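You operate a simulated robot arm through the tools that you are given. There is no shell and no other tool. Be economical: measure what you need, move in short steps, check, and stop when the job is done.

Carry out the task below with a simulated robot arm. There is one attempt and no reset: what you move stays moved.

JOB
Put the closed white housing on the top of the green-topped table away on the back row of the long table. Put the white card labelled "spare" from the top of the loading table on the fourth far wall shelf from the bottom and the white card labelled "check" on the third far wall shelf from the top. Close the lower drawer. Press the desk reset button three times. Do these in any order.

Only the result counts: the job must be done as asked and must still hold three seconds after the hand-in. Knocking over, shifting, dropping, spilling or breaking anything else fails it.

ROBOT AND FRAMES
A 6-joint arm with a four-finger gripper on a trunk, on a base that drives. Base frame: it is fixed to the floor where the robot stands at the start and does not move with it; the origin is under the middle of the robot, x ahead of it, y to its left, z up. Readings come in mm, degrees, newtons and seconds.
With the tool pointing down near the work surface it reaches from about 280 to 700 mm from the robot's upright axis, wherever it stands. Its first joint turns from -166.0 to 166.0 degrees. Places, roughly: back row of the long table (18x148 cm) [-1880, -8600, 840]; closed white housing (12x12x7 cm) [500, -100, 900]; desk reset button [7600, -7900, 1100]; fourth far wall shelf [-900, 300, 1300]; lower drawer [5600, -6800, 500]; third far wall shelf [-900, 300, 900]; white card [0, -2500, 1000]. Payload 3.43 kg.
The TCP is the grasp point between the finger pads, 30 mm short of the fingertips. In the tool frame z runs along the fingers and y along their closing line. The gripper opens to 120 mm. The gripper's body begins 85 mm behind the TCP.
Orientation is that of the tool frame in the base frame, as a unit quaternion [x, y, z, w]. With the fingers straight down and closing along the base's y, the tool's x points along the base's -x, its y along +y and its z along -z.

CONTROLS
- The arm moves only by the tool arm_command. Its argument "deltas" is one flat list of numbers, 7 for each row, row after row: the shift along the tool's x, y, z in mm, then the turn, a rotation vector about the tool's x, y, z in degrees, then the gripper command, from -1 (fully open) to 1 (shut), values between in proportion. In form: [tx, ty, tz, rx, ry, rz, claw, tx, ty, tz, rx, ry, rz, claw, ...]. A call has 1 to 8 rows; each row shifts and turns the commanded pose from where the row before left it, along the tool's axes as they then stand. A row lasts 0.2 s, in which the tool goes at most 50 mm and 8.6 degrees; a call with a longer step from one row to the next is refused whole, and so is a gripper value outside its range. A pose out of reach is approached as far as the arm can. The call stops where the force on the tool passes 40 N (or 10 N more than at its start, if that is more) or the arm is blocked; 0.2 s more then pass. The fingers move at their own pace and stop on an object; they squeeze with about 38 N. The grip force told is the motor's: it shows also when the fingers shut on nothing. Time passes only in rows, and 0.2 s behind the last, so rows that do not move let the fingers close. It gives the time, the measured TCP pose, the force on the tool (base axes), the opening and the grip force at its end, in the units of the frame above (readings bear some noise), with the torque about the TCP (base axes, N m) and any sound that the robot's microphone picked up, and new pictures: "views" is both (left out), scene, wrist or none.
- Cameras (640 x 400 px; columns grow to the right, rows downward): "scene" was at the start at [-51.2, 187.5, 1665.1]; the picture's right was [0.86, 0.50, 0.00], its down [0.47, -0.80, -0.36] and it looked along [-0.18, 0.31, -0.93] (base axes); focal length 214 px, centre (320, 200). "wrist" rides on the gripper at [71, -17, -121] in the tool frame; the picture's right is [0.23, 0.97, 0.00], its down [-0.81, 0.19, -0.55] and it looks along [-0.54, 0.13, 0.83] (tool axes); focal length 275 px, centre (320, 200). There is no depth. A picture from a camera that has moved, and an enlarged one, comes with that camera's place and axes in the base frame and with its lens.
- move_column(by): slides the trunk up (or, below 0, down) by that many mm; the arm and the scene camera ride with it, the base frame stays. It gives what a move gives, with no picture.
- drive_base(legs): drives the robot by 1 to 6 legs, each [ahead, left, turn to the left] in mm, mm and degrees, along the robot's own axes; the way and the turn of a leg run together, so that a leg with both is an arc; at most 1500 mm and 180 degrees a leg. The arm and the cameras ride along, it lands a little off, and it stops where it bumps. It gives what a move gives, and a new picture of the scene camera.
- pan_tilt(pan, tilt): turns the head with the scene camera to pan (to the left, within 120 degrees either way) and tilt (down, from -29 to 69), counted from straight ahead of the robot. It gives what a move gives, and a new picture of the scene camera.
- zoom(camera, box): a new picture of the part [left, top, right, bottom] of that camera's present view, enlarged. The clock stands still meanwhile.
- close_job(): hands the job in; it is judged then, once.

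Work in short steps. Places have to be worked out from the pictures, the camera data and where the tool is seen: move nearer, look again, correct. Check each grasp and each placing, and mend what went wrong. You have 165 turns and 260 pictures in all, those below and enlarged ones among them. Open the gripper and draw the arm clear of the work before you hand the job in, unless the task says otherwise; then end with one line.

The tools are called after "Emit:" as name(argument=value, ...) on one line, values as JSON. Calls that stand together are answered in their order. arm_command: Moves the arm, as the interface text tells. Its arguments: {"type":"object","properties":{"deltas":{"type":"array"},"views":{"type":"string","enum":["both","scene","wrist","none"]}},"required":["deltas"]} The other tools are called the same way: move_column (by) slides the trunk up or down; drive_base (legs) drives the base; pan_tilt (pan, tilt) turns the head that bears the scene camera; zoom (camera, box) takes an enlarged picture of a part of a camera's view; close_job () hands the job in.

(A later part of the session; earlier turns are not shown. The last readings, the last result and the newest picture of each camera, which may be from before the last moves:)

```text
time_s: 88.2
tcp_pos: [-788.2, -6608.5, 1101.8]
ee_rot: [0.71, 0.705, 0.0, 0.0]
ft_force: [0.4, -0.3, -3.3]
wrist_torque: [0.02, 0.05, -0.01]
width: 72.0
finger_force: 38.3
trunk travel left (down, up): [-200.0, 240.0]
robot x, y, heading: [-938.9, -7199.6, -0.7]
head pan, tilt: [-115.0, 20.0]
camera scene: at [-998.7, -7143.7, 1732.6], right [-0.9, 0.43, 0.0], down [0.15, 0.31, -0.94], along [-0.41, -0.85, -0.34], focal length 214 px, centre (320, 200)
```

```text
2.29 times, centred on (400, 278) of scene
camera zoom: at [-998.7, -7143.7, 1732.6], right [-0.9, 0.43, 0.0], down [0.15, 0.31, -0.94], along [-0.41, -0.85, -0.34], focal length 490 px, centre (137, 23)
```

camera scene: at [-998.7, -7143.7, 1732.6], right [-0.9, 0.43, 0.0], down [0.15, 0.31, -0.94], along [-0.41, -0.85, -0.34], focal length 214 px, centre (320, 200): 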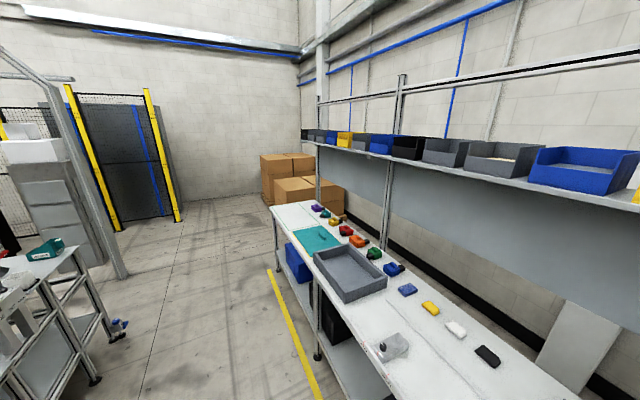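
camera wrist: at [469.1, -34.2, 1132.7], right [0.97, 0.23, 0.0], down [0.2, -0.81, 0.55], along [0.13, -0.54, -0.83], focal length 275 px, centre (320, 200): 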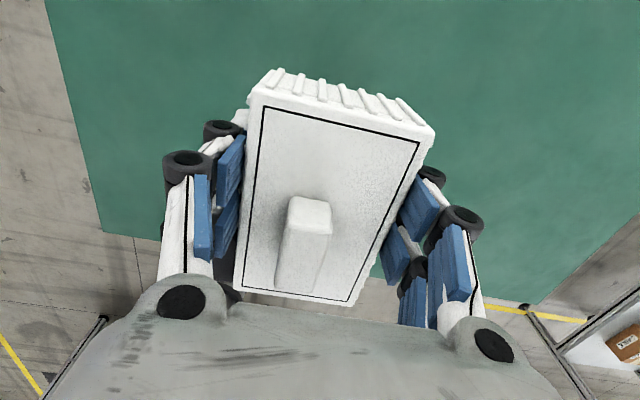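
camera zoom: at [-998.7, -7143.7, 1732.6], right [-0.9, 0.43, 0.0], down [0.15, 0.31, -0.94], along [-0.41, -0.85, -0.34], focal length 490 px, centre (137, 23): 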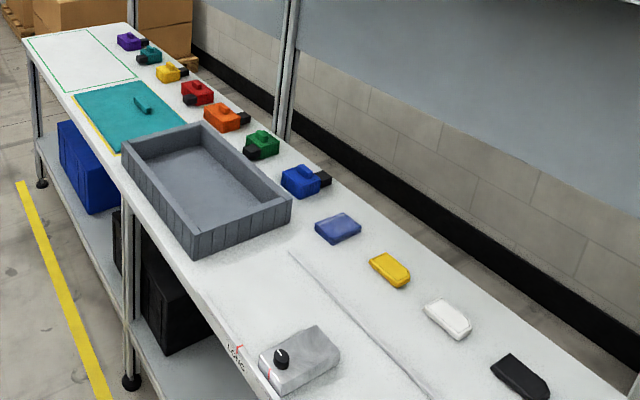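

Closed housings stand about every 185 mm from y≈-7950 to -9076 (x≈-1900); the free end of the row is around y≈-9260. I drive down there and turn so the arm faces the table.

Emit:
drive_base(legs=[[50, -1300, 0.7], [0, -760, 0], [0, 0, 103]])

Emit:
pan_tilt(pan=60, tilt=40)

```text
time_s: 102.8
tcp_pos: [-1495.7, -9276.7, 1102.6]
ee_rot: [-0.122, 0.993, 0.0, 0.0]
ft_force: [0.8, -1.2, -2.0]
wrist_torque: [0.02, 0.04, -0.01]
width: 71.8
finger_force: 38.1
trunk travel left (down, up): [-200.0, 240.0]
robot x, y, heading: [-886.4, -9268.3, 103.9]
head pan, tilt: [-115.0, 20.0]
camera scene: at [-929.4, -9343.5, 1732.6], right [-0.19, -0.98, 0.0], down [-0.34, 0.07, -0.94], along [0.92, -0.18, -0.34], focal length 214 px, centre (320, 200)
```

scene: 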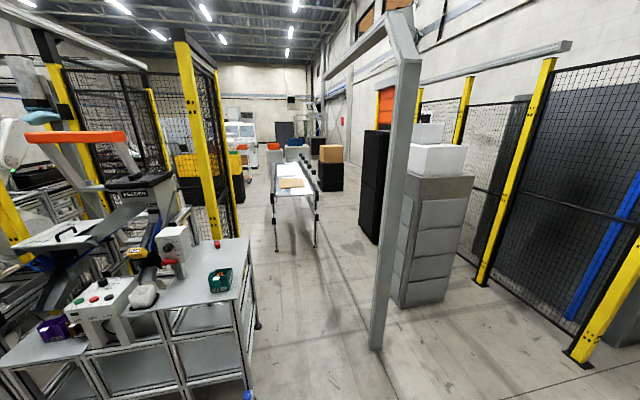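

```text
time_s: 105.5
tcp_pos: [-1494.6, -9277.1, 1102.2]
ee_rot: [-0.123, 0.992, 0.0, 0.0]
ft_force: [0.2, 0.4, -2.0]
wrist_torque: [0.03, 0.03, -0.01]
width: 71.7
finger_force: 38.1
trunk travel left (down, up): [-200.0, 240.0]
robot x, y, heading: [-887.8, -9271.7, 103.8]
head pan, tilt: [60.0, 40.0]
camera scene: at [-1102.4, -9301.6, 1701.2], right [0.28, 0.96, 0.0], down [0.62, -0.18, -0.77], along [-0.74, 0.21, -0.64], focal length 214 px, centre (320, 200)
```

scene: 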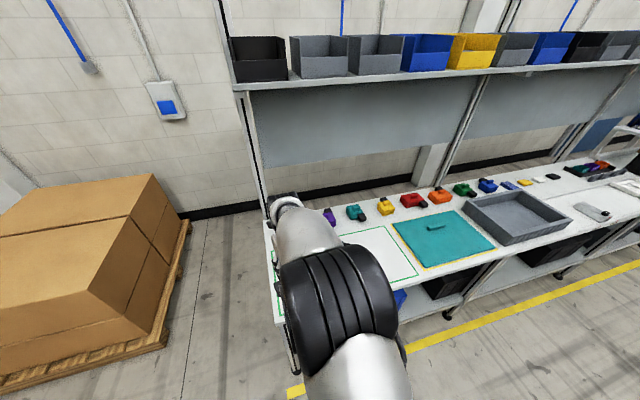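

Free slot between the purple housing (~-9030) and the table end (~-9350). I square the tool, then drive closer so the TCP comes to about (-1807, -9206).

Emit:
arm_command(deltas=[0, 0, 0, 0, 0, 7, 1, 0, 0, 0, 0, 0, 7, 1], views="none")

Emit:
drive_base(legs=[[143, 286, 0]])

Emit:
arm_command(deltas=[0, 0, 0, 0, 0, 0, 1], views="wrist")

```text
time_s: 106.1
tcp_pos: [-1494.1, -9260.0, 1101.6]
ee_rot: [-0.071, 0.997, -0.008, -0.001]
ft_force: [-0.5, -1.3, -2.9]
wrist_torque: [0.08, 0.04, 0.01]
width: 71.7
finger_force: 37.5
out of reach, approached as far as the arm can: row 1, 2
trunk travel left (down, up): [-200.0, 240.0]
robot x, y, heading: [-883.2, -9277.2, 103.6]
head pan, tilt: [60.0, 40.0]
```

```text
time_s: 108.2
tcp_pos: [-1805.6, -9184.3, 1101.8]
ee_rot: [-0.069, 0.998, -0.01, -0.001]
ft_force: [-0.4, 0.3, -3.0]
wrist_torque: [0.04, -0.01, -0.01]
width: 71.9
finger_force: 38.0
trunk travel left (down, up): [-200.0, 240.0]
robot x, y, heading: [-1195.5, -9199.0, 103.8]
head pan, tilt: [60.0, 40.0]
camera scene: at [-1413.8, -9228.6, 1701.1], right [0.28, 0.96, 0.0], down [0.62, -0.18, -0.77], along [-0.73, 0.22, -0.64], focal length 214 px, centre (320, 200)
```

scene: 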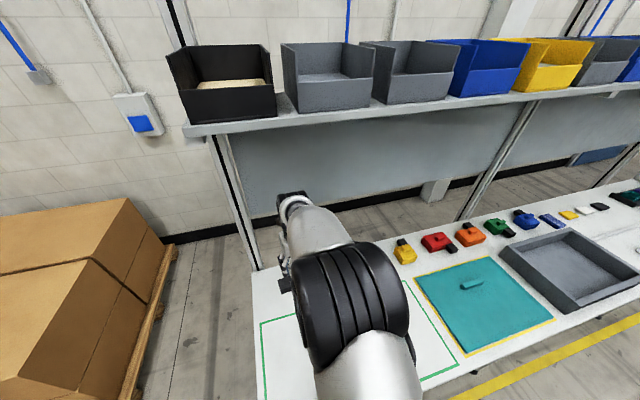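

```text
time_s: 108.6
tcp_pos: [-1804.2, -9185.0, 1101.5]
ee_rot: [-0.068, 0.998, -0.01, -0.001]
ft_force: [-0.4, 0.5, -2.1]
wrist_torque: [0.02, 0.07, 0.01]
width: 71.6
finger_force: 37.7
trunk travel left (down, up): [-200.0, 240.0]
robot x, y, heading: [-1197.9, -9201.4, 103.8]
head pan, tilt: [60.0, 40.0]
camera wrist: at [-1873.0, -9209.1, 1222.9], right [-0.36, 0.93, -0.02], down [0.78, 0.31, 0.55], along [0.52, 0.19, -0.84], focal length 275 px, centre (320, 200)
```

wrist: 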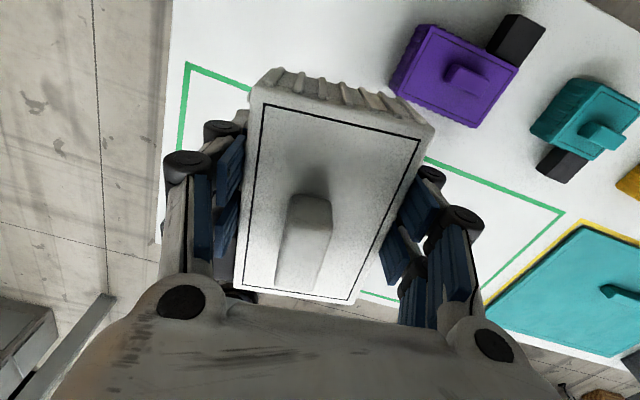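

Slot spans y≈-9112..-9373 at the back; target TCP (-1890, -9222). I extend there with a slight yaw relief for the wrist limit.

Emit:
arm_command(deltas=[30, -8, 20, 0, 0, -1.5, 1, 30, -8, 20, 0, 0, -1.5, 1, 29, -9, 20, 0, 0, -1, 1, 0, 0, 30, 0, 0, 0, 1, 0, 0, 30, 0, 0, 0, 1], views="wrist")

```text
time_s: 109.8
tcp_pos: [-1884.4, -9226.0, 981.2]
ee_rot: [-0.104, 0.995, -0.009, -0.001]
ft_force: [-0.7, 0.6, -1.8]
wrist_torque: [0.03, -0.01, 0.0]
width: 71.7
finger_force: 37.2
out of reach, approached as far as the arm can: row 3
trunk travel left (down, up): [-200.0, 240.0]
robot x, y, heading: [-1197.9, -9201.1, 103.5]
head pan, tilt: [60.0, 40.0]
camera wrist: at [-1950.0, -9255.0, 1103.4], right [-0.43, 0.9, -0.02], down [0.75, 0.37, 0.55], along [0.5, 0.22, -0.84], focal length 275 px, centre (320, 200)
```

wrist: 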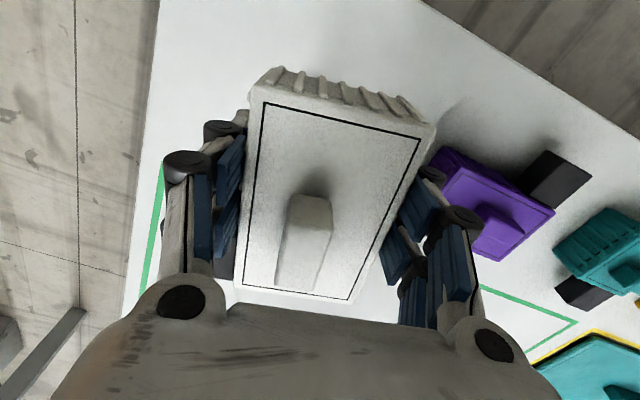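

Clear of the purple one, but I shift 18 mm further away and descend.

Emit:
arm_command(deltas=[0, -18, 0, 0, 0, 0, 1, 0, 0, 40, 0, 0, 0, 1, 0, 0, 40, 0, 0, 0, 1], views="wrist")

```text
time_s: 110.6
tcp_pos: [-1868.4, -9235.0, 904.6]
ee_rot: [-0.106, 0.994, -0.011, -0.001]
ft_force: [-0.8, -0.8, -3.0]
wrist_torque: [-0.01, -0.01, 0.02]
width: 71.5
finger_force: 37.5
out of reach, approached as far as the arm can: row 1, 2, 3
trunk travel left (down, up): [-200.0, 240.0]
robot x, y, heading: [-1204.2, -9199.9, 103.6]
head pan, tilt: [60.0, 40.0]
camera wrist: at [-1935.2, -9264.4, 1025.4], right [-0.43, 0.9, -0.02], down [0.75, 0.37, 0.55], along [0.5, 0.22, -0.84], focal length 275 px, centre (320, 200)
```

wrist: 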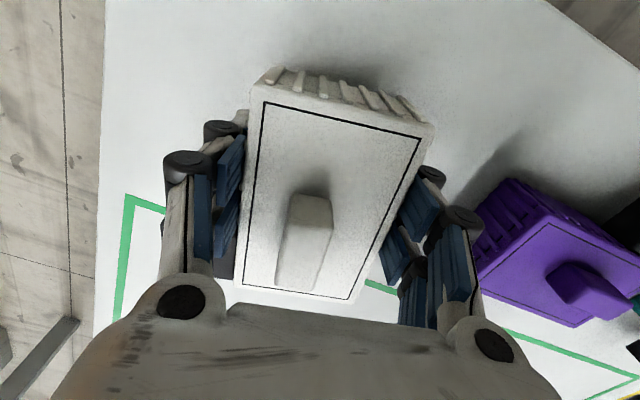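

The arm is at its reach limit, so I nudge the base 35 mm closer.

Emit:
drive_base(legs=[[8, 34, 0]])

Emit:
arm_command(deltas=[0, 0, 20, 0, 0, 0, 1, 0, 0, 8, 0, 0, 0, 1, 0, 0, 5, 0, 0, 0, 1, 0, 0, 5, 0, 0, 0, 1], views="wrist")

```text
time_s: 111.5
tcp_pos: [-1905.6, -9234.6, 901.7]
ee_rot: [-0.107, 0.994, -0.01, -0.001]
ft_force: [-1.1, -0.8, -2.0]
wrist_torque: [0.02, 0.02, -0.01]
width: 71.6
finger_force: 37.9
trunk travel left (down, up): [-200.0, 240.0]
robot x, y, heading: [-1228.9, -9199.0, 103.5]
head pan, tilt: [60.0, 40.0]
camera scene: at [-1449.7, -9229.2, 1700.9], right [0.28, 0.96, 0.0], down [0.62, -0.18, -0.76], along [-0.73, 0.22, -0.64], focal length 214 px, centre (320, 200)
```

scene: 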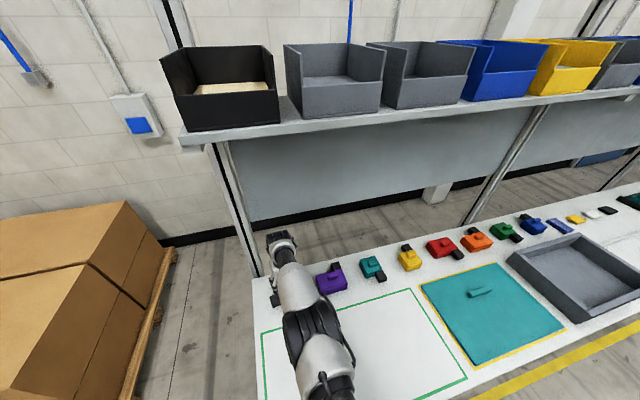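

```text
time_s: 112.5
tcp_pos: [-1901.3, -9236.5, 877.2]
ee_rot: [-0.106, 0.994, -0.01, -0.006]
ft_force: [-7.6, 0.2, 28.4]
wrist_torque: [1.39, -0.67, 0.27]
width: 72.0
finger_force: 37.5
out of reach, approached as far as the arm can: row 2, 4
trunk travel left (down, up): [-200.0, 240.0]
robot x, y, heading: [-1230.5, -9201.2, 103.6]
head pan, tilt: [60.0, 40.0]
camera wrist: at [-1964.9, -9264.9, 1000.0], right [-0.43, 0.9, -0.01], down [0.76, 0.37, 0.54], along [0.49, 0.22, -0.84], focal length 275 px, centre (320, 200)
```

wrist: 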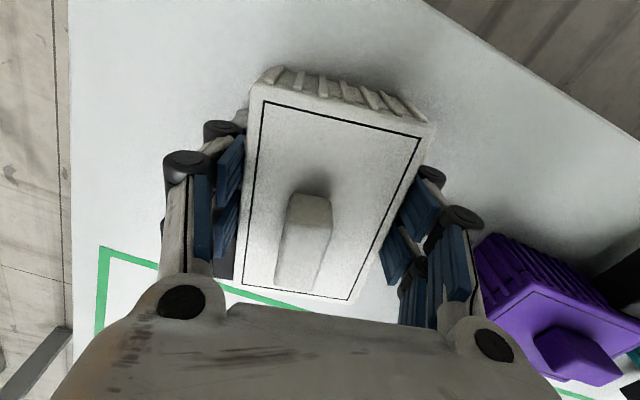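

Contact with the table. I ease off 4 mm and open partially.

Emit:
arm_command(deltas=[0, 0, -4, 0, 0, 0, 1, 0, 0, 0, 0, 0, 0, -0.4, 0, 0, 0, 0, 0, 0, -0.6, 0, 0, 0, 0, 0, 0, -0.6], views="wrist")

```text
time_s: 113.5
tcp_pos: [-1897.3, -9236.3, 876.6]
ee_rot: [-0.106, 0.994, -0.01, 0.001]
ft_force: [0.8, 0.4, -0.3]
wrist_torque: [0.0, -0.02, -0.05]
width: 95.9
finger_force: 0.1
trunk travel left (down, up): [-200.0, 240.0]
robot x, y, heading: [-1228.9, -9199.8, 103.8]
head pan, tilt: [60.0, 40.0]
camera wrist: at [-1963.4, -9264.5, 997.1], right [-0.43, 0.9, -0.02], down [0.75, 0.37, 0.55], along [0.5, 0.22, -0.84], focal length 275 px, centre (320, 200)
```

wrist: 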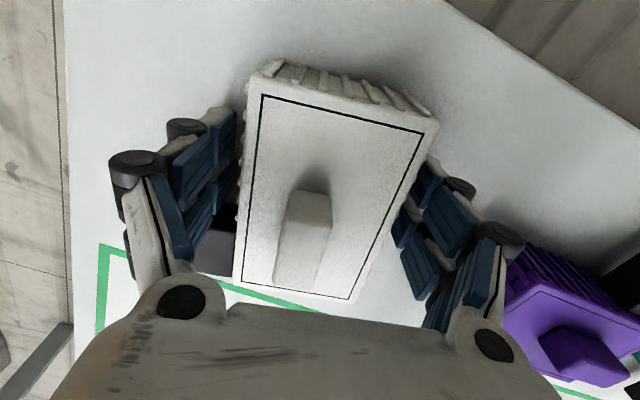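

Placed. I lift straight up and look.

Emit:
arm_command(deltas=[0, 0, -25, 0, 0, 0, -0.6, 0, 0, -25, 0, 0, 0, -0.6, 0, 0, -30, 0, 0, 0, -0.6, 0, 0, -40, 0, 0, 0, -0.6, -20, 0, -40, 0, 0, 0, -0.6, -30, 0, -35, 0, 0, 0, -0.6], views="wrist")

```text
time_s: 114.9
tcp_pos: [-1846.4, -9221.3, 1072.3]
ee_rot: [-0.105, 0.994, -0.011, 0.0]
ft_force: [0.8, 0.2, -0.8]
wrist_torque: [0.02, 0.04, 0.03]
width: 96.0
finger_force: 0.1
trunk travel left (down, up): [-200.0, 240.0]
robot x, y, heading: [-1228.2, -9198.9, 103.7]
head pan, tilt: [60.0, 40.0]
camera wrist: at [-1912.1, -9249.4, 1194.6], right [-0.43, 0.9, -0.02], down [0.75, 0.37, 0.55], along [0.5, 0.22, -0.84], focal length 275 px, centre (320, 200)
```

wrist: 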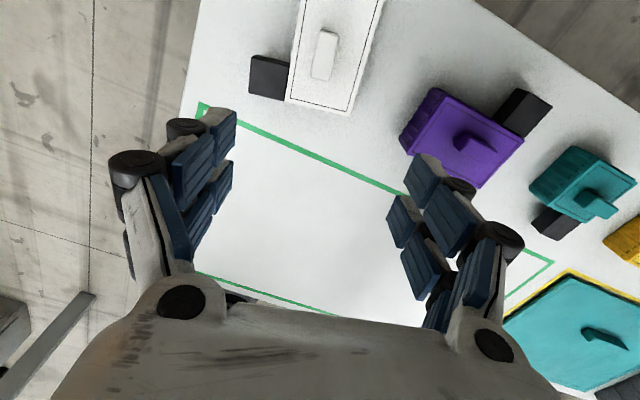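

Housing is well placed in the back row. Next the +x side: I back away from the table along +x and then look for the passage to the drawer/button.

Emit:
drive_base(legs=[[-100, -410, 0], [-250, 0, 0]])

Emit:
pan_tilt(pan=-104, tilt=25)

```text
time_s: 118.9
tcp_pos: [-1366.2, -9463.8, 1072.8]
ee_rot: [-0.106, 0.994, -0.01, -0.001]
ft_force: [-0.2, 0.2, -0.7]
wrist_torque: [0.0, 0.02, 0.04]
width: 95.8
finger_force: 0.0
trunk travel left (down, up): [-200.0, 240.0]
robot x, y, heading: [-747.7, -9443.5, 103.6]
head pan, tilt: [60.0, 40.0]
camera scene: at [-965.8, -9472.0, 1701.3], right [0.28, 0.96, 0.0], down [0.62, -0.18, -0.77], along [-0.74, 0.22, -0.64], focal length 214 px, centre (320, 200)
```

scene: 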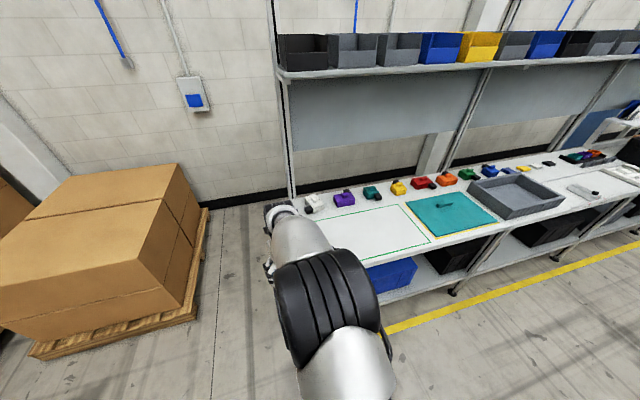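

```text
time_s: 121.4
tcp_pos: [-1367.3, -9463.8, 1071.9]
ee_rot: [-0.107, 0.994, -0.01, 0.0]
ft_force: [-0.3, 0.6, -0.2]
wrist_torque: [0.01, 0.01, -0.02]
width: 95.9
finger_force: 0.2
trunk travel left (down, up): [-200.0, 240.0]
robot x, y, heading: [-747.8, -9441.7, 103.7]
head pan, tilt: [-104.0, 25.0]
camera scene: at [-792.3, -9495.2, 1724.6], right [0.0, -1.0, 0.0], down [-0.42, 0.0, -0.91], along [0.91, 0.0, -0.42], focal length 214 px, centre (320, 200)
```

scene: 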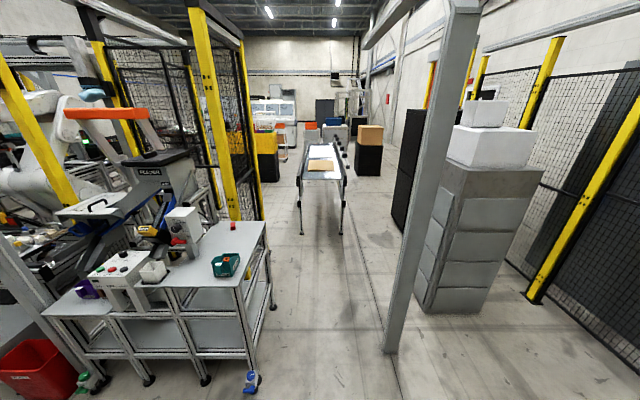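

Passage is free between the corner table (y>-9050) and the post (y≈-10030). I drive on to about (1000, -9540), arm trailing, and look again.

Emit:
drive_base(legs=[[-255, -838, 0], [-255, -838, 0]])

```text
time_s: 130.3
tcp_pos: [384.5, -9554.5, 1071.8]
ee_rot: [-0.107, 0.994, -0.01, -0.001]
ft_force: [0.2, -0.4, -0.1]
wrist_torque: [0.02, -0.01, 0.02]
width: 95.9
finger_force: 0.0
trunk travel left (down, up): [-200.0, 240.0]
robot x, y, heading: [998.6, -9526.1, 103.6]
head pan, tilt: [-104.0, 25.0]
camera scene: at [959.0, -9585.3, 1724.6], right [0.0, -1.0, 0.0], down [-0.42, 0.0, -0.91], along [0.91, 0.0, -0.42], focal length 214 px, centre (320, 200)
```

scene: 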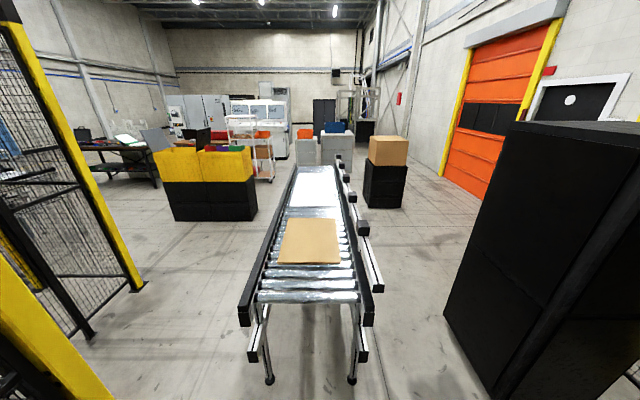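

The left passage (between the roller table at y<-9230 and fence at y≈-7750) is wide. I drive through it to about (2900, -8850).

Emit:
drive_base(legs=[[-34, -250, 0], [573, -396, 0], [-329, -1361, 0]])

Emit:
pan_tilt(pan=-70, tilt=20)

```text
time_s: 134.6
tcp_pos: [858.7, -9048.8, 1075.1]
ee_rot: [-0.102, 0.995, -0.011, -0.004]
ft_force: [1.8, 0.4, 1.6]
wrist_torque: [-0.07, 0.25, 0.0]
width: 95.8
finger_force: 0.2
trunk travel left (down, up): [-200.0, 240.0]
robot x, y, heading: [1470.9, -9036.5, 103.2]
head pan, tilt: [-104.0, 25.0]
stopped in leg 2: the robot was blocked; the commanded pose is now the measured one
camera scene: at [1437.8, -9086.1, 1724.7], right [-0.01, -1.0, 0.0], down [-0.43, 0.0, -0.9], along [0.9, -0.01, -0.43], focal length 214 px, centre (320, 200)
```

scene: 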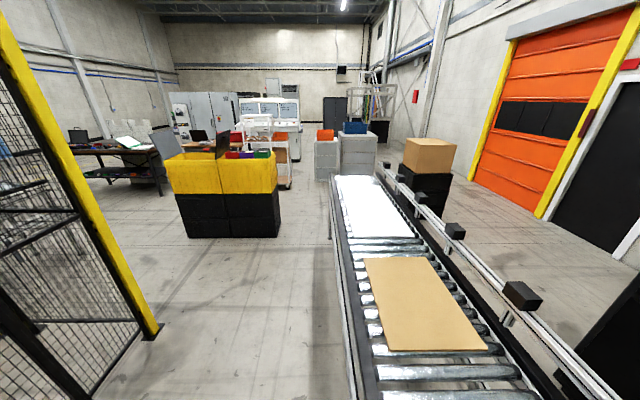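

```text
time_s: 135.6
tcp_pos: [851.7, -9051.7, 1070.8]
ee_rot: [-0.103, 0.995, -0.011, -0.001]
ft_force: [-0.2, 0.2, -0.5]
wrist_torque: [0.0, -0.02, 0.0]
width: 96.0
finger_force: 0.0
trunk travel left (down, up): [-200.0, 240.0]
robot x, y, heading: [1469.3, -9034.9, 103.4]
head pan, tilt: [-70.0, 20.0]
camera scene: at [1412.3, -9036.2, 1732.6], right [0.55, -0.84, 0.0], down [-0.29, -0.19, -0.94], along [0.79, 0.52, -0.34], focal length 214 px, centre (320, 200)
```

scene: 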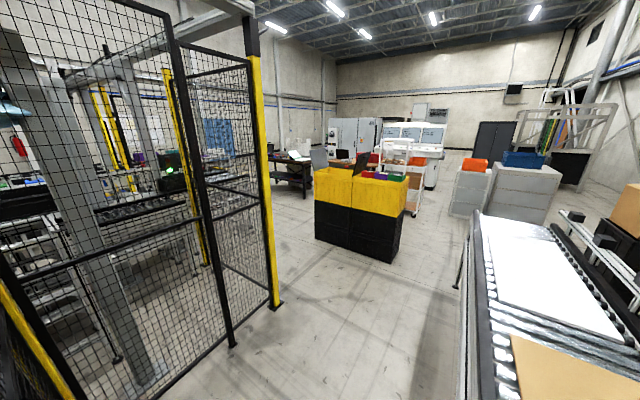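

Something blocked the base. I look down around it before moving.

Emit:
pan_tilt(pan=-110, tilt=65)

Emit:
pan_tilt(pan=60, tilt=55)

Emit:
pan_tilt(pan=-20, tilt=55)

```text
time_s: 136.7
tcp_pos: [852.7, -9051.1, 1069.3]
ee_rot: [-0.103, 0.995, -0.011, 0.0]
ft_force: [-0.5, -0.4, 0.3]
wrist_torque: [-0.02, 0.02, 0.03]
width: 95.8
finger_force: 0.0
trunk travel left (down, up): [-200.0, 240.0]
robot x, y, heading: [1475.8, -9037.0, 103.2]
head pan, tilt: [-110.0, 65.0]
camera scene: at [1395.5, -9094.2, 1669.0], right [-0.12, -0.99, 0.0], down [-0.9, 0.11, -0.42], along [0.42, -0.05, -0.91], focal length 214 px, centre (320, 200)
```

scene: 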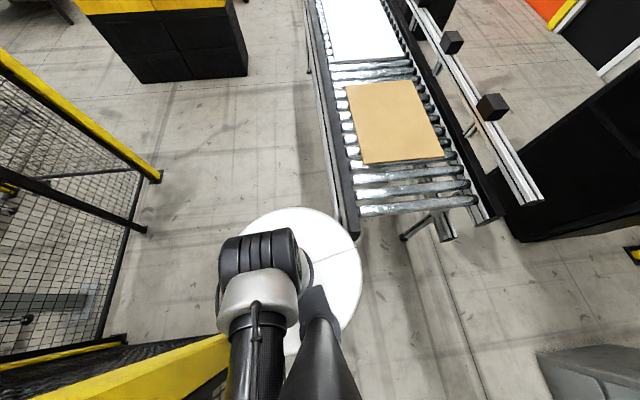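

```text
time_s: 139.2
tcp_pos: [858.6, -9053.4, 1073.7]
ee_rot: [-0.103, 0.995, -0.009, -0.005]
ft_force: [-0.3, 1.1, 0.8]
wrist_torque: [0.01, 0.0, -0.01]
width: 96.1
finger_force: 0.0
trunk travel left (down, up): [-200.0, 240.0]
robot x, y, heading: [1468.1, -9034.1, 103.4]
head pan, tilt: [60.0, 55.0]
camera scene: at [1362.7, -9023.6, 1675.8], right [0.97, -0.25, -0.01], down [-0.22, -0.83, -0.51], along [0.12, 0.49, -0.86], focal length 214 px, centre (320, 200)
```

scene: 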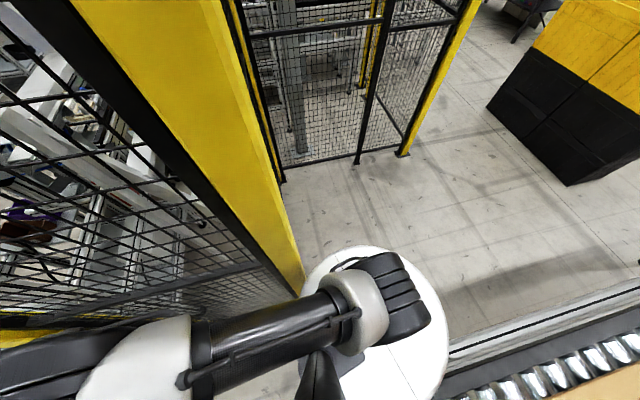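

```text
time_s: 140.8
tcp_pos: [859.0, -9052.6, 1073.9]
ee_rot: [-0.103, 0.995, -0.01, -0.004]
ft_force: [-0.1, -0.4, -0.4]
wrist_torque: [-0.01, -0.05, -0.01]
width: 96.0
finger_force: 0.0
trunk travel left (down, up): [-200.0, 240.0]
robot x, y, heading: [1469.4, -9033.3, 103.4]
head pan, tilt: [-20.0, 55.0]
camera scene: at [1362.6, -9023.6, 1675.9], right [0.97, -0.26, -0.01], down [-0.22, -0.83, -0.51], along [0.12, 0.49, -0.86], focal length 214 px, centre (320, 200)
```

scene: 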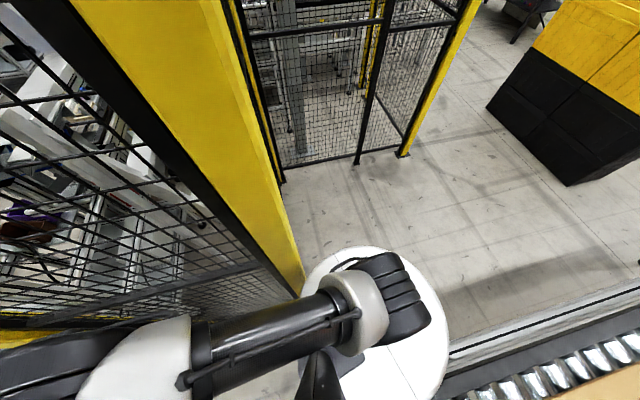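

The head is against a yellow fence post close on the robot's left. I back out the way I came.

Emit:
drive_base(legs=[[-269, 167, 0]])

Emit:
pan_tilt(pan=-60, tilt=45)

```text
time_s: 142.9
tcp_pos: [751.1, -9348.3, 1069.1]
ee_rot: [-0.101, 0.995, -0.011, -0.001]
ft_force: [-0.6, -0.3, 0.2]
wrist_torque: [0.03, 0.01, 0.02]
width: 95.9
finger_force: 0.0
trunk travel left (down, up): [-200.0, 240.0]
robot x, y, heading: [1365.5, -9329.0, 103.2]
head pan, tilt: [-20.0, 55.0]
camera scene: at [1242.3, -9312.9, 1680.5], right [0.99, -0.12, 0.0], down [-0.1, -0.81, -0.57], along [0.07, 0.57, -0.82], focal length 214 px, centre (320, 200)
```

scene: 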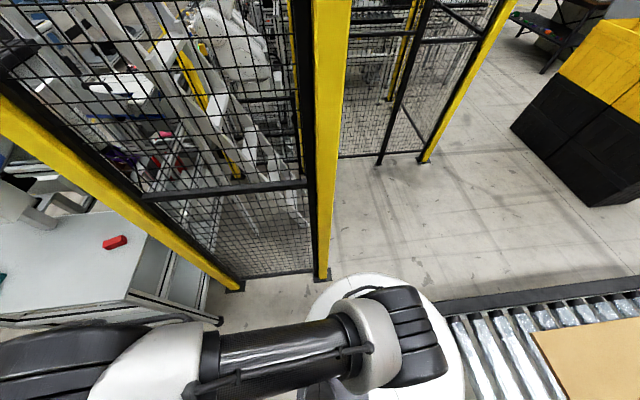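

```text
time_s: 144.0
tcp_pos: [751.4, -9348.4, 1069.5]
ee_rot: [-0.102, 0.995, -0.011, -0.001]
ft_force: [0.1, -0.1, -0.5]
wrist_torque: [0.04, 0.0, 0.01]
width: 96.0
finger_force: 0.1
trunk travel left (down, up): [-200.0, 240.0]
robot x, y, heading: [1371.3, -9330.7, 103.3]
head pan, tilt: [-60.0, 45.0]
camera scene: at [1293.4, -9328.1, 1694.0], right [0.69, -0.73, 0.0], down [-0.51, -0.48, -0.71], along [0.51, 0.48, -0.71], focal length 214 px, centre (320, 200)
```

scene: 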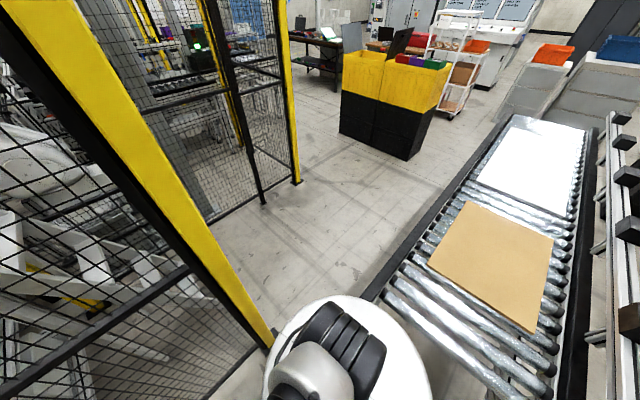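

The gap between the post (≈1310,-8880) and the roller rail corner (≈1700,-9200) is about 500 mm; the base is ~400 wide. I turn so that the arm trails along the travel direction and line up with the gap's middle.

Emit:
drive_base(legs=[[0, 0, 49], [58, -12, 0]])

Emit:
pan_tilt(pan=-102, tilt=60)

```text
time_s: 147.2
tcp_pos: [934.0, -9772.6, 1070.2]
ee_rot: [-0.508, 0.861, -0.009, 0.004]
ft_force: [-1.2, 0.3, -0.3]
wrist_torque: [-0.02, -0.04, -0.04]
width: 96.1
finger_force: 0.0
trunk travel left (down, up): [-200.0, 240.0]
robot x, y, heading: [1321.8, -9293.4, 152.6]
head pan, tilt: [-60.0, 45.0]
camera scene: at [1268.3, -9346.5, 1694.0], right [1.0, 0.05, 0.0], down [0.03, -0.71, -0.71], along [-0.03, 0.71, -0.71], focal length 214 px, centre (320, 200)
```

scene: 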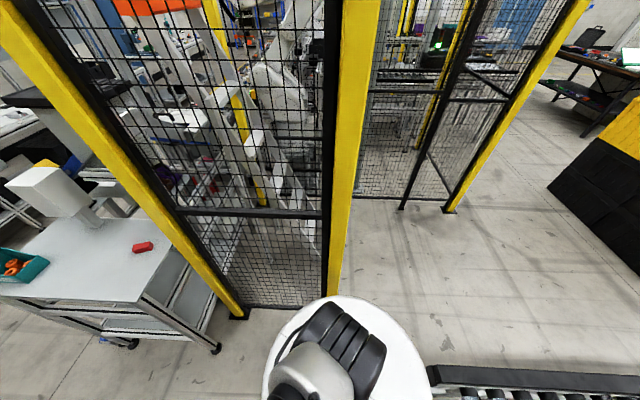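

```text
time_s: 148.2
tcp_pos: [932.8, -9772.6, 1069.9]
ee_rot: [-0.508, 0.861, -0.01, 0.004]
ft_force: [-0.7, 0.7, 0.2]
wrist_torque: [0.0, 0.01, 0.01]
width: 96.1
finger_force: 0.0
trunk travel left (down, up): [-200.0, 240.0]
robot x, y, heading: [1321.9, -9299.9, 152.7]
head pan, tilt: [-102.0, 60.0]
camera scene: at [1315.5, -9377.2, 1674.5], right [0.77, -0.63, 0.0], down [-0.55, -0.67, -0.5], along [0.32, 0.39, -0.87], focal length 214 px, centre (320, 200)
```

scene: 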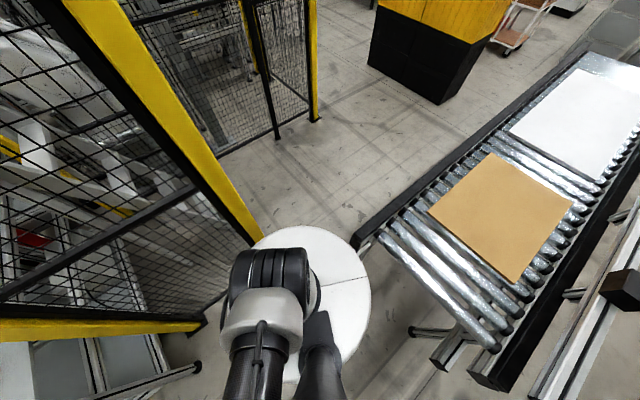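

I shift onto the gap's centre line and drive through slowly.

Emit:
drive_base(legs=[[48, -16, 0], [-83, -243, 0], [-97, -287, 0]])

```text
time_s: 150.9
tcp_pos: [1081.7, -9559.0, 1069.4]
ee_rot: [-0.508, 0.861, -0.01, 0.003]
ft_force: [0.9, 0.1, -0.1]
wrist_torque: [-0.01, -0.03, -0.02]
width: 96.2
finger_force: 0.1
trunk travel left (down, up): [-200.0, 240.0]
robot x, y, heading: [1470.5, -9081.3, 152.3]
head pan, tilt: [-102.0, 60.0]
stopped in leg 3: the robot was blocked; the commanded pose is now the measured one
camera scene: at [1464.3, -9162.3, 1674.5], right [0.77, -0.63, 0.0], down [-0.55, -0.67, -0.5], along [0.32, 0.39, -0.87], focal length 214 px, centre (320, 200)
```

scene: 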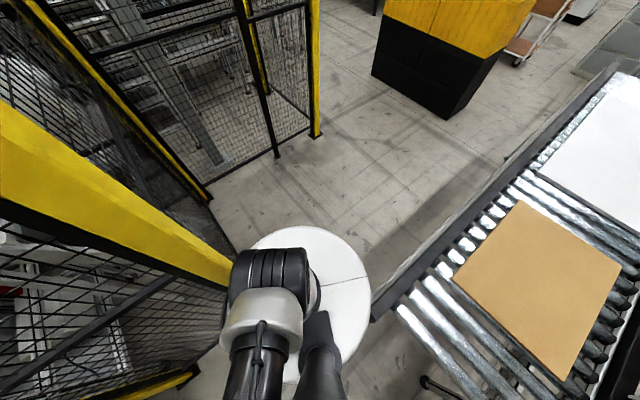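

The gap is too narrow for the base. I back out and take the other side of the roller table (y≈-10300), where the passage looked about 800 mm wide, arm trailing along -x.

Emit:
drive_base(legs=[[95, 285, 0], [0, 0, -49], [-800, 142, 0]])

Emit:
pan_tilt(pan=-104, tilt=35)

```text
time_s: 159.1
tcp_pos: [700.0, -10129.6, 1069.5]
ee_rot: [-0.113, 0.994, -0.01, 0.0]
ft_force: [-0.2, 0.2, 0.0]
wrist_torque: [-0.01, 0.02, 0.0]
width: 96.0
finger_force: 0.0
trunk travel left (down, up): [-200.0, 240.0]
robot x, y, heading: [1316.5, -10094.0, 104.6]
head pan, tilt: [-102.0, 60.0]
camera scene: at [1250.1, -10150.5, 1674.5], right [0.04, -1.0, 0.0], down [-0.87, -0.04, -0.5], along [0.5, 0.02, -0.87], focal length 214 px, centre (320, 200)
```

scene: 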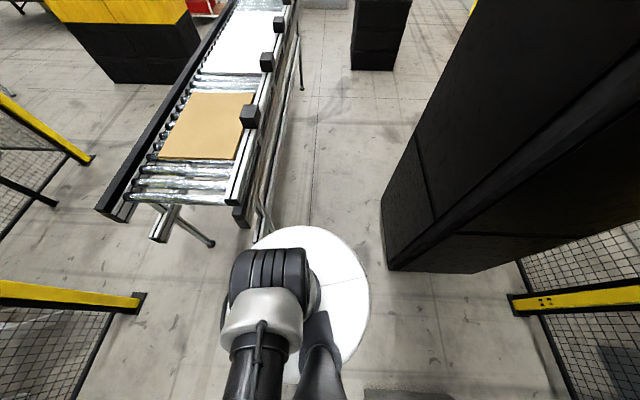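

```text
time_s: 160.0
tcp_pos: [700.2, -10128.6, 1069.3]
ee_rot: [-0.113, 0.994, -0.01, 0.0]
ft_force: [-0.1, 0.3, -0.1]
wrist_torque: [0.0, 0.0, 0.0]
width: 96.1
finger_force: 0.0
trunk travel left (down, up): [-200.0, 240.0]
robot x, y, heading: [1316.1, -10100.7, 104.7]
head pan, tilt: [-104.0, 35.0]
camera scene: at [1271.5, -10152.2, 1708.7], right [0.01, -1.0, 0.0], down [-0.57, -0.01, -0.82], along [0.82, 0.01, -0.57], focal length 214 px, centre (320, 200)
```

scene: 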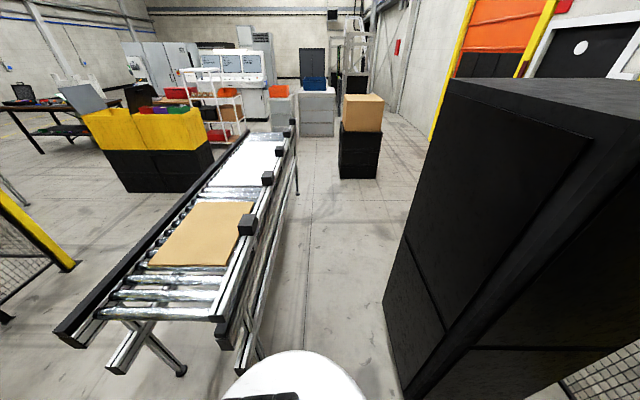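

Passage is clear with its centre at y≈-10270. I drive through it to x≈3900.

Emit:
drive_base(legs=[[-226, -193, 0], [-297, -1132, 0], [-297, -1132, 0]])

Emit:
pan_tilt(pan=-60, tilt=22)

```text
time_s: 173.1
tcp_pos: [3283.6, -10305.1, 1070.0]
ee_rot: [-0.11, 0.994, -0.01, -0.001]
ft_force: [0.2, 0.8, -0.1]
wrist_torque: [0.01, 0.02, -0.01]
width: 95.9
finger_force: 0.1
trunk travel left (down, up): [-200.0, 240.0]
robot x, y, heading: [3903.0, -10277.0, 104.2]
head pan, tilt: [-104.0, 35.0]
camera scene: at [3854.5, -10330.8, 1708.8], right [0.0, -1.0, 0.0], down [-0.57, 0.0, -0.82], along [0.82, 0.0, -0.57], focal length 214 px, centre (320, 200)
```

scene: 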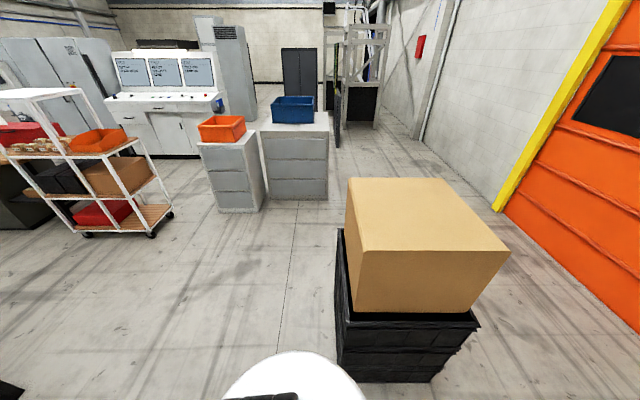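

```text
time_s: 174.2
tcp_pos: [3283.3, -10304.6, 1071.2]
ee_rot: [-0.11, 0.994, -0.011, -0.001]
ft_force: [0.4, 0.2, 0.5]
wrist_torque: [0.01, -0.02, 0.0]
width: 96.1
finger_force: 0.0
trunk travel left (down, up): [-200.0, 240.0]
robot x, y, heading: [3898.2, -10275.9, 104.2]
head pan, tilt: [-60.0, 22.0]
camera scene: at [3832.6, -10266.5, 1729.4], right [0.7, -0.72, 0.0], down [-0.27, -0.26, -0.93], along [0.66, 0.65, -0.37], focal length 214 px, centre (320, 200)
```

scene: 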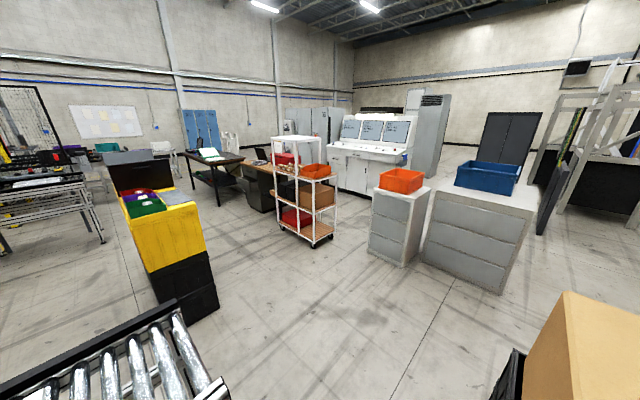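

Now I see the drawer desk (brown, behind the white cart) and the console desk with the button. I drive to about (5500, -8950).

Emit:
drive_base(legs=[[536, -652, 0], [357, -1225, 0]])

Emit:
zoom(camera="scene", box=[260, 60, 500, 210])

Emit:
pan_tilt(pan=-15, tilt=25)

```text
time_s: 184.7
tcp_pos: [4882.1, -8983.5, 1069.2]
ee_rot: [-0.107, 0.994, -0.01, 0.0]
ft_force: [-0.5, 0.5, 0.2]
wrist_torque: [0.02, 0.0, -0.03]
width: 96.0
finger_force: 0.1
trunk travel left (down, up): [-200.0, 240.0]
robot x, y, heading: [5496.2, -8965.4, 103.9]
head pan, tilt: [-60.0, 22.0]
camera scene: at [5431.8, -8950.7, 1729.4], right [0.69, -0.72, 0.0], down [-0.27, -0.26, -0.93], along [0.67, 0.64, -0.37], focal length 214 px, centre (320, 200)
```

scene: 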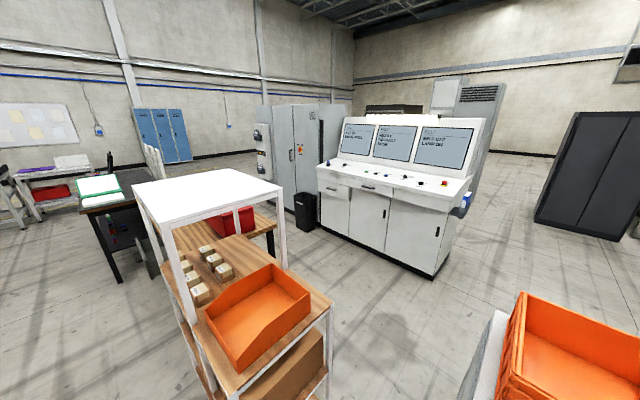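

```text
2.67 times, centred on (380, 135) of scene
camera zoom: at [5431.8, -8950.7, 1729.4], right [0.69, -0.72, 0.0], down [-0.27, -0.26, -0.93], along [0.67, 0.64, -0.37], focal length 572 px, centre (160, 373)
```

zoom: 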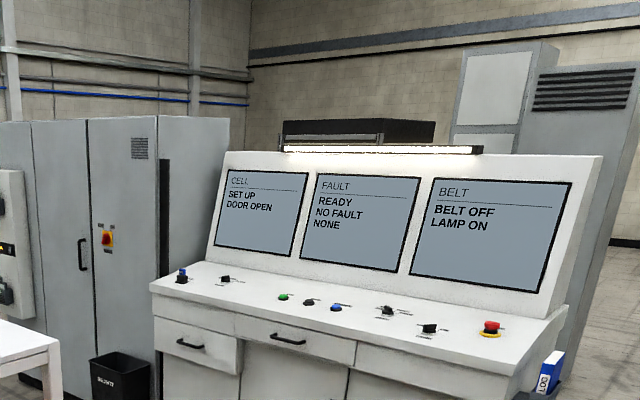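

```text
time_s: 185.8
tcp_pos: [4882.2, -8984.3, 1070.5]
ee_rot: [-0.107, 0.994, -0.01, -0.001]
ft_force: [0.6, 0.7, 0.4]
wrist_torque: [-0.03, 0.0, 0.0]
width: 95.8
finger_force: 0.0
trunk travel left (down, up): [-200.0, 240.0]
robot x, y, heading: [5497.9, -8961.5, 103.9]
head pan, tilt: [-15.0, 25.0]
camera scene: at [5366.5, -8923.0, 1724.6], right [1.0, -0.02, 0.0], down [-0.01, -0.42, -0.91], along [0.02, 0.91, -0.42], focal length 214 px, centre (320, 200)
```

scene: 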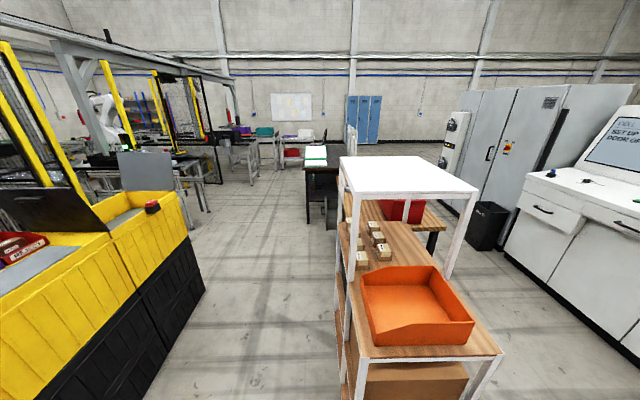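

The console carries several labelled buttons; the blue one near (7680,-7850) fits the hint. I pass between cart and cabinet to about (6650, -8350), then fold the arm in.

Emit:
drive_base(legs=[[133, -344, 0], [-146, -633, 0], [331, -288, 0]])

Emit:
arm_command(deltas=[-40, 0, -20, 0, 0, 0, -1, -40, 0, -20, 0, 0, 0, -1, -40, 0, -20, 0, 0, 0, -1, -40, 0, -20, 0, 0, 0, -1, -40, 0, -20, 0, 0, 0, -1, -30, 0, -20, 0, 0, 0, -1], views="none")

Emit:
pan_tilt(pan=-90, tilt=35)

```text
time_s: 193.6
tcp_pos: [6036.3, -8372.3, 1070.9]
ee_rot: [-0.104, 0.995, -0.011, -0.001]
ft_force: [-0.3, 1.0, 0.5]
wrist_torque: [-0.02, 0.0, -0.04]
width: 96.2
finger_force: 0.1
trunk travel left (down, up): [-200.0, 240.0]
robot x, y, heading: [6649.4, -8355.6, 103.2]
head pan, tilt: [-15.0, 25.0]
camera scene: at [6521.2, -8314.3, 1724.6], right [1.0, -0.03, 0.0], down [-0.01, -0.42, -0.91], along [0.02, 0.91, -0.42], focal length 214 px, centre (320, 200)
```

scene: 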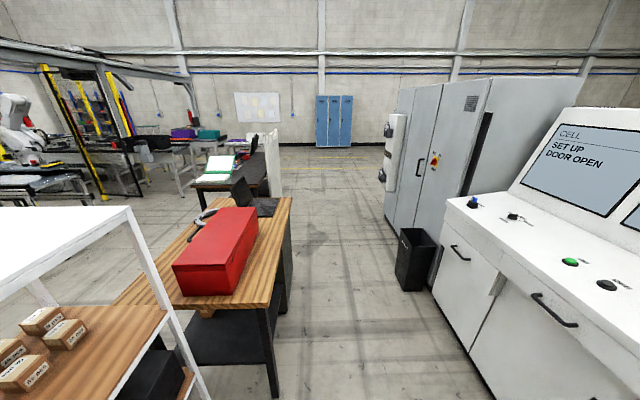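

```text
time_s: 194.9
tcp_pos: [6255.6, -8253.9, 1126.9]
ee_rot: [-0.012, 0.998, -0.021, 0.053]
ft_force: [0.0, -1.0, -0.2]
wrist_torque: [0.2, -0.03, 0.03]
width: 120.2
finger_force: 0.1
trunk travel left (down, up): [-200.0, 240.0]
robot x, y, heading: [6652.2, -8353.2, 103.5]
head pan, tilt: [-15.0, 25.0]
stopped in row 6: the arm was blocked; the commanded pose is now the measured one
```

```text
time_s: 196.4
tcp_pos: [6253.1, -8255.7, 1125.5]
ee_rot: [-0.011, 0.998, -0.021, 0.053]
ft_force: [0.4, -0.2, 0.2]
wrist_torque: [0.01, -0.01, -0.01]
width: 120.1
finger_force: 0.0
trunk travel left (down, up): [-200.0, 240.0]
robot x, y, heading: [6651.9, -8354.1, 103.3]
head pan, tilt: [-90.0, 35.0]
camera scene: at [6602.2, -8380.6, 1708.8], right [0.3, -0.95, 0.0], down [-0.55, -0.17, -0.82], along [0.78, 0.25, -0.57], focal length 214 px, centre (320, 200)
```

scene: 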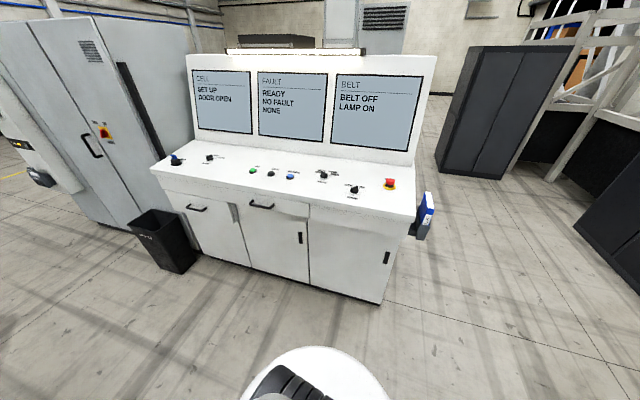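

Emit:
zoom(camera="scene", box=[240, 155, 336, 215])

Emit:
zoom(camera="scene", box=[150, 140, 246, 200])

Emit:
zoom(camera="scene", box=[310, 155, 406, 215])

```text
6.67 times, centred on (288, 185) of scene
camera zoom: at [6602.2, -8380.6, 1708.8], right [0.3, -0.95, 0.0], down [-0.55, -0.17, -0.82], along [0.78, 0.25, -0.57], focal length 1430 px, centre (533, 300)
```

zoom: 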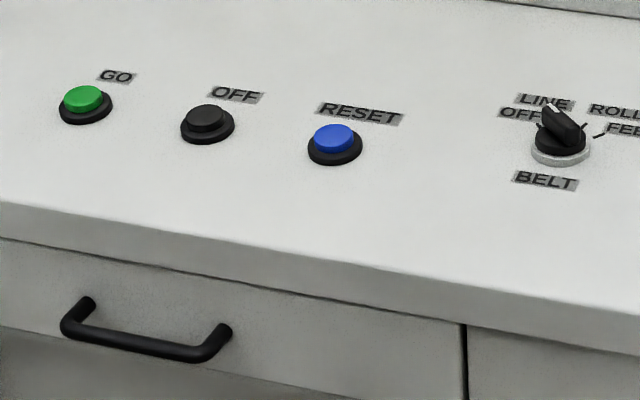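

```text
6.67 times, centred on (198, 170) of scene
camera zoom: at [6602.2, -8380.6, 1708.8], right [0.3, -0.95, 0.0], down [-0.55, -0.17, -0.82], along [0.78, 0.25, -0.57], focal length 1430 px, centre (1133, 400)
```

zoom: 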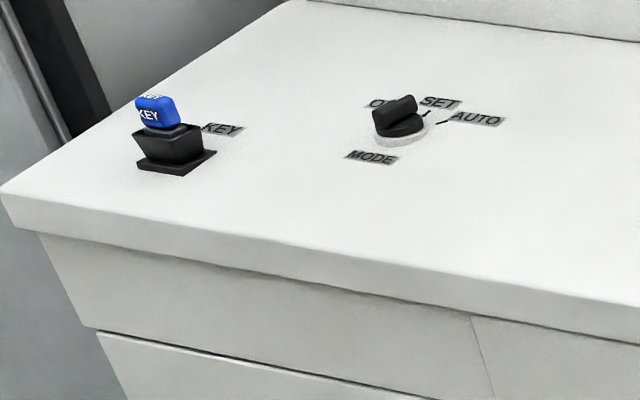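

```text
6.67 times, centred on (358, 185) of scene
camera zoom: at [6602.2, -8380.6, 1708.8], right [0.3, -0.95, 0.0], down [-0.55, -0.17, -0.82], along [0.78, 0.25, -0.57], focal length 1430 px, centre (67, 300)
```

zoom: 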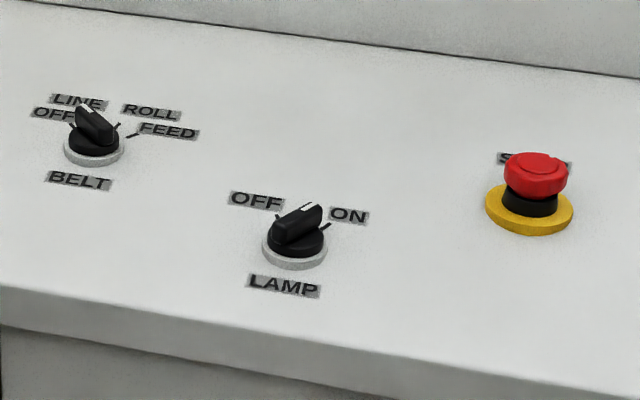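

RESET is the blue button, triangulated at about (7642, -7860, 1090). I turn the robot so the arm faces the console.

Emit:
drive_base(legs=[[0, 0, -173]])

Emit:
pan_tilt(pan=70, tilt=35)

```text
time_s: 203.9
tcp_pos: [7059.1, -8414.9, 1125.6]
ee_rot: [0.997, 0.059, -0.053, -0.019]
ft_force: [-0.4, -1.1, -0.1]
wrist_torque: [0.02, -0.02, 0.0]
width: 119.9
finger_force: 0.1
trunk travel left (down, up): [-200.0, 240.0]
robot x, y, heading: [6652.9, -8353.8, -71.0]
head pan, tilt: [-90.0, 35.0]
camera scene: at [6694.0, -8323.7, 1708.8], right [-0.38, 0.93, 0.0], down [0.53, 0.22, -0.82], along [-0.76, -0.31, -0.57], focal length 214 px, centre (320, 200)
```

scene: 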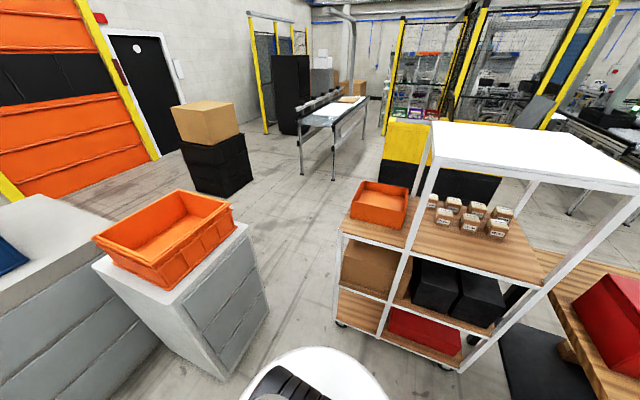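

```text
time_s: 206.4
tcp_pos: [7058.5, -8414.9, 1126.8]
ee_rot: [0.997, 0.059, -0.054, -0.019]
ft_force: [-0.9, -0.6, 1.0]
wrist_torque: [0.09, -0.02, -0.02]
width: 120.4
finger_force: 0.1
trunk travel left (down, up): [-200.0, 240.0]
robot x, y, heading: [6652.7, -8354.5, -71.1]
head pan, tilt: [70.0, 35.0]
camera scene: at [6863.6, -8294.1, 1708.8], right [-0.04, -1.0, 0.0], down [-0.57, 0.02, -0.82], along [0.82, -0.03, -0.57], focal length 214 px, centre (320, 200)
```

scene: 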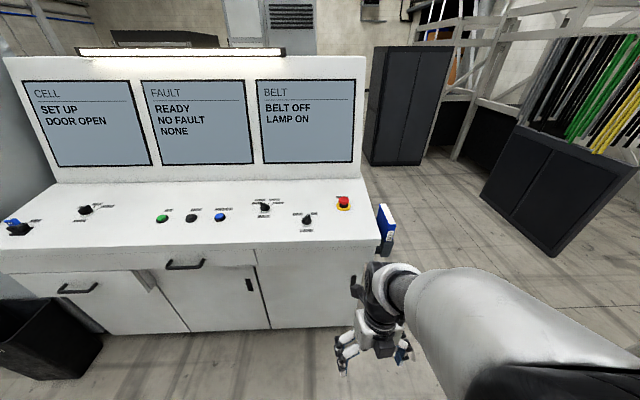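

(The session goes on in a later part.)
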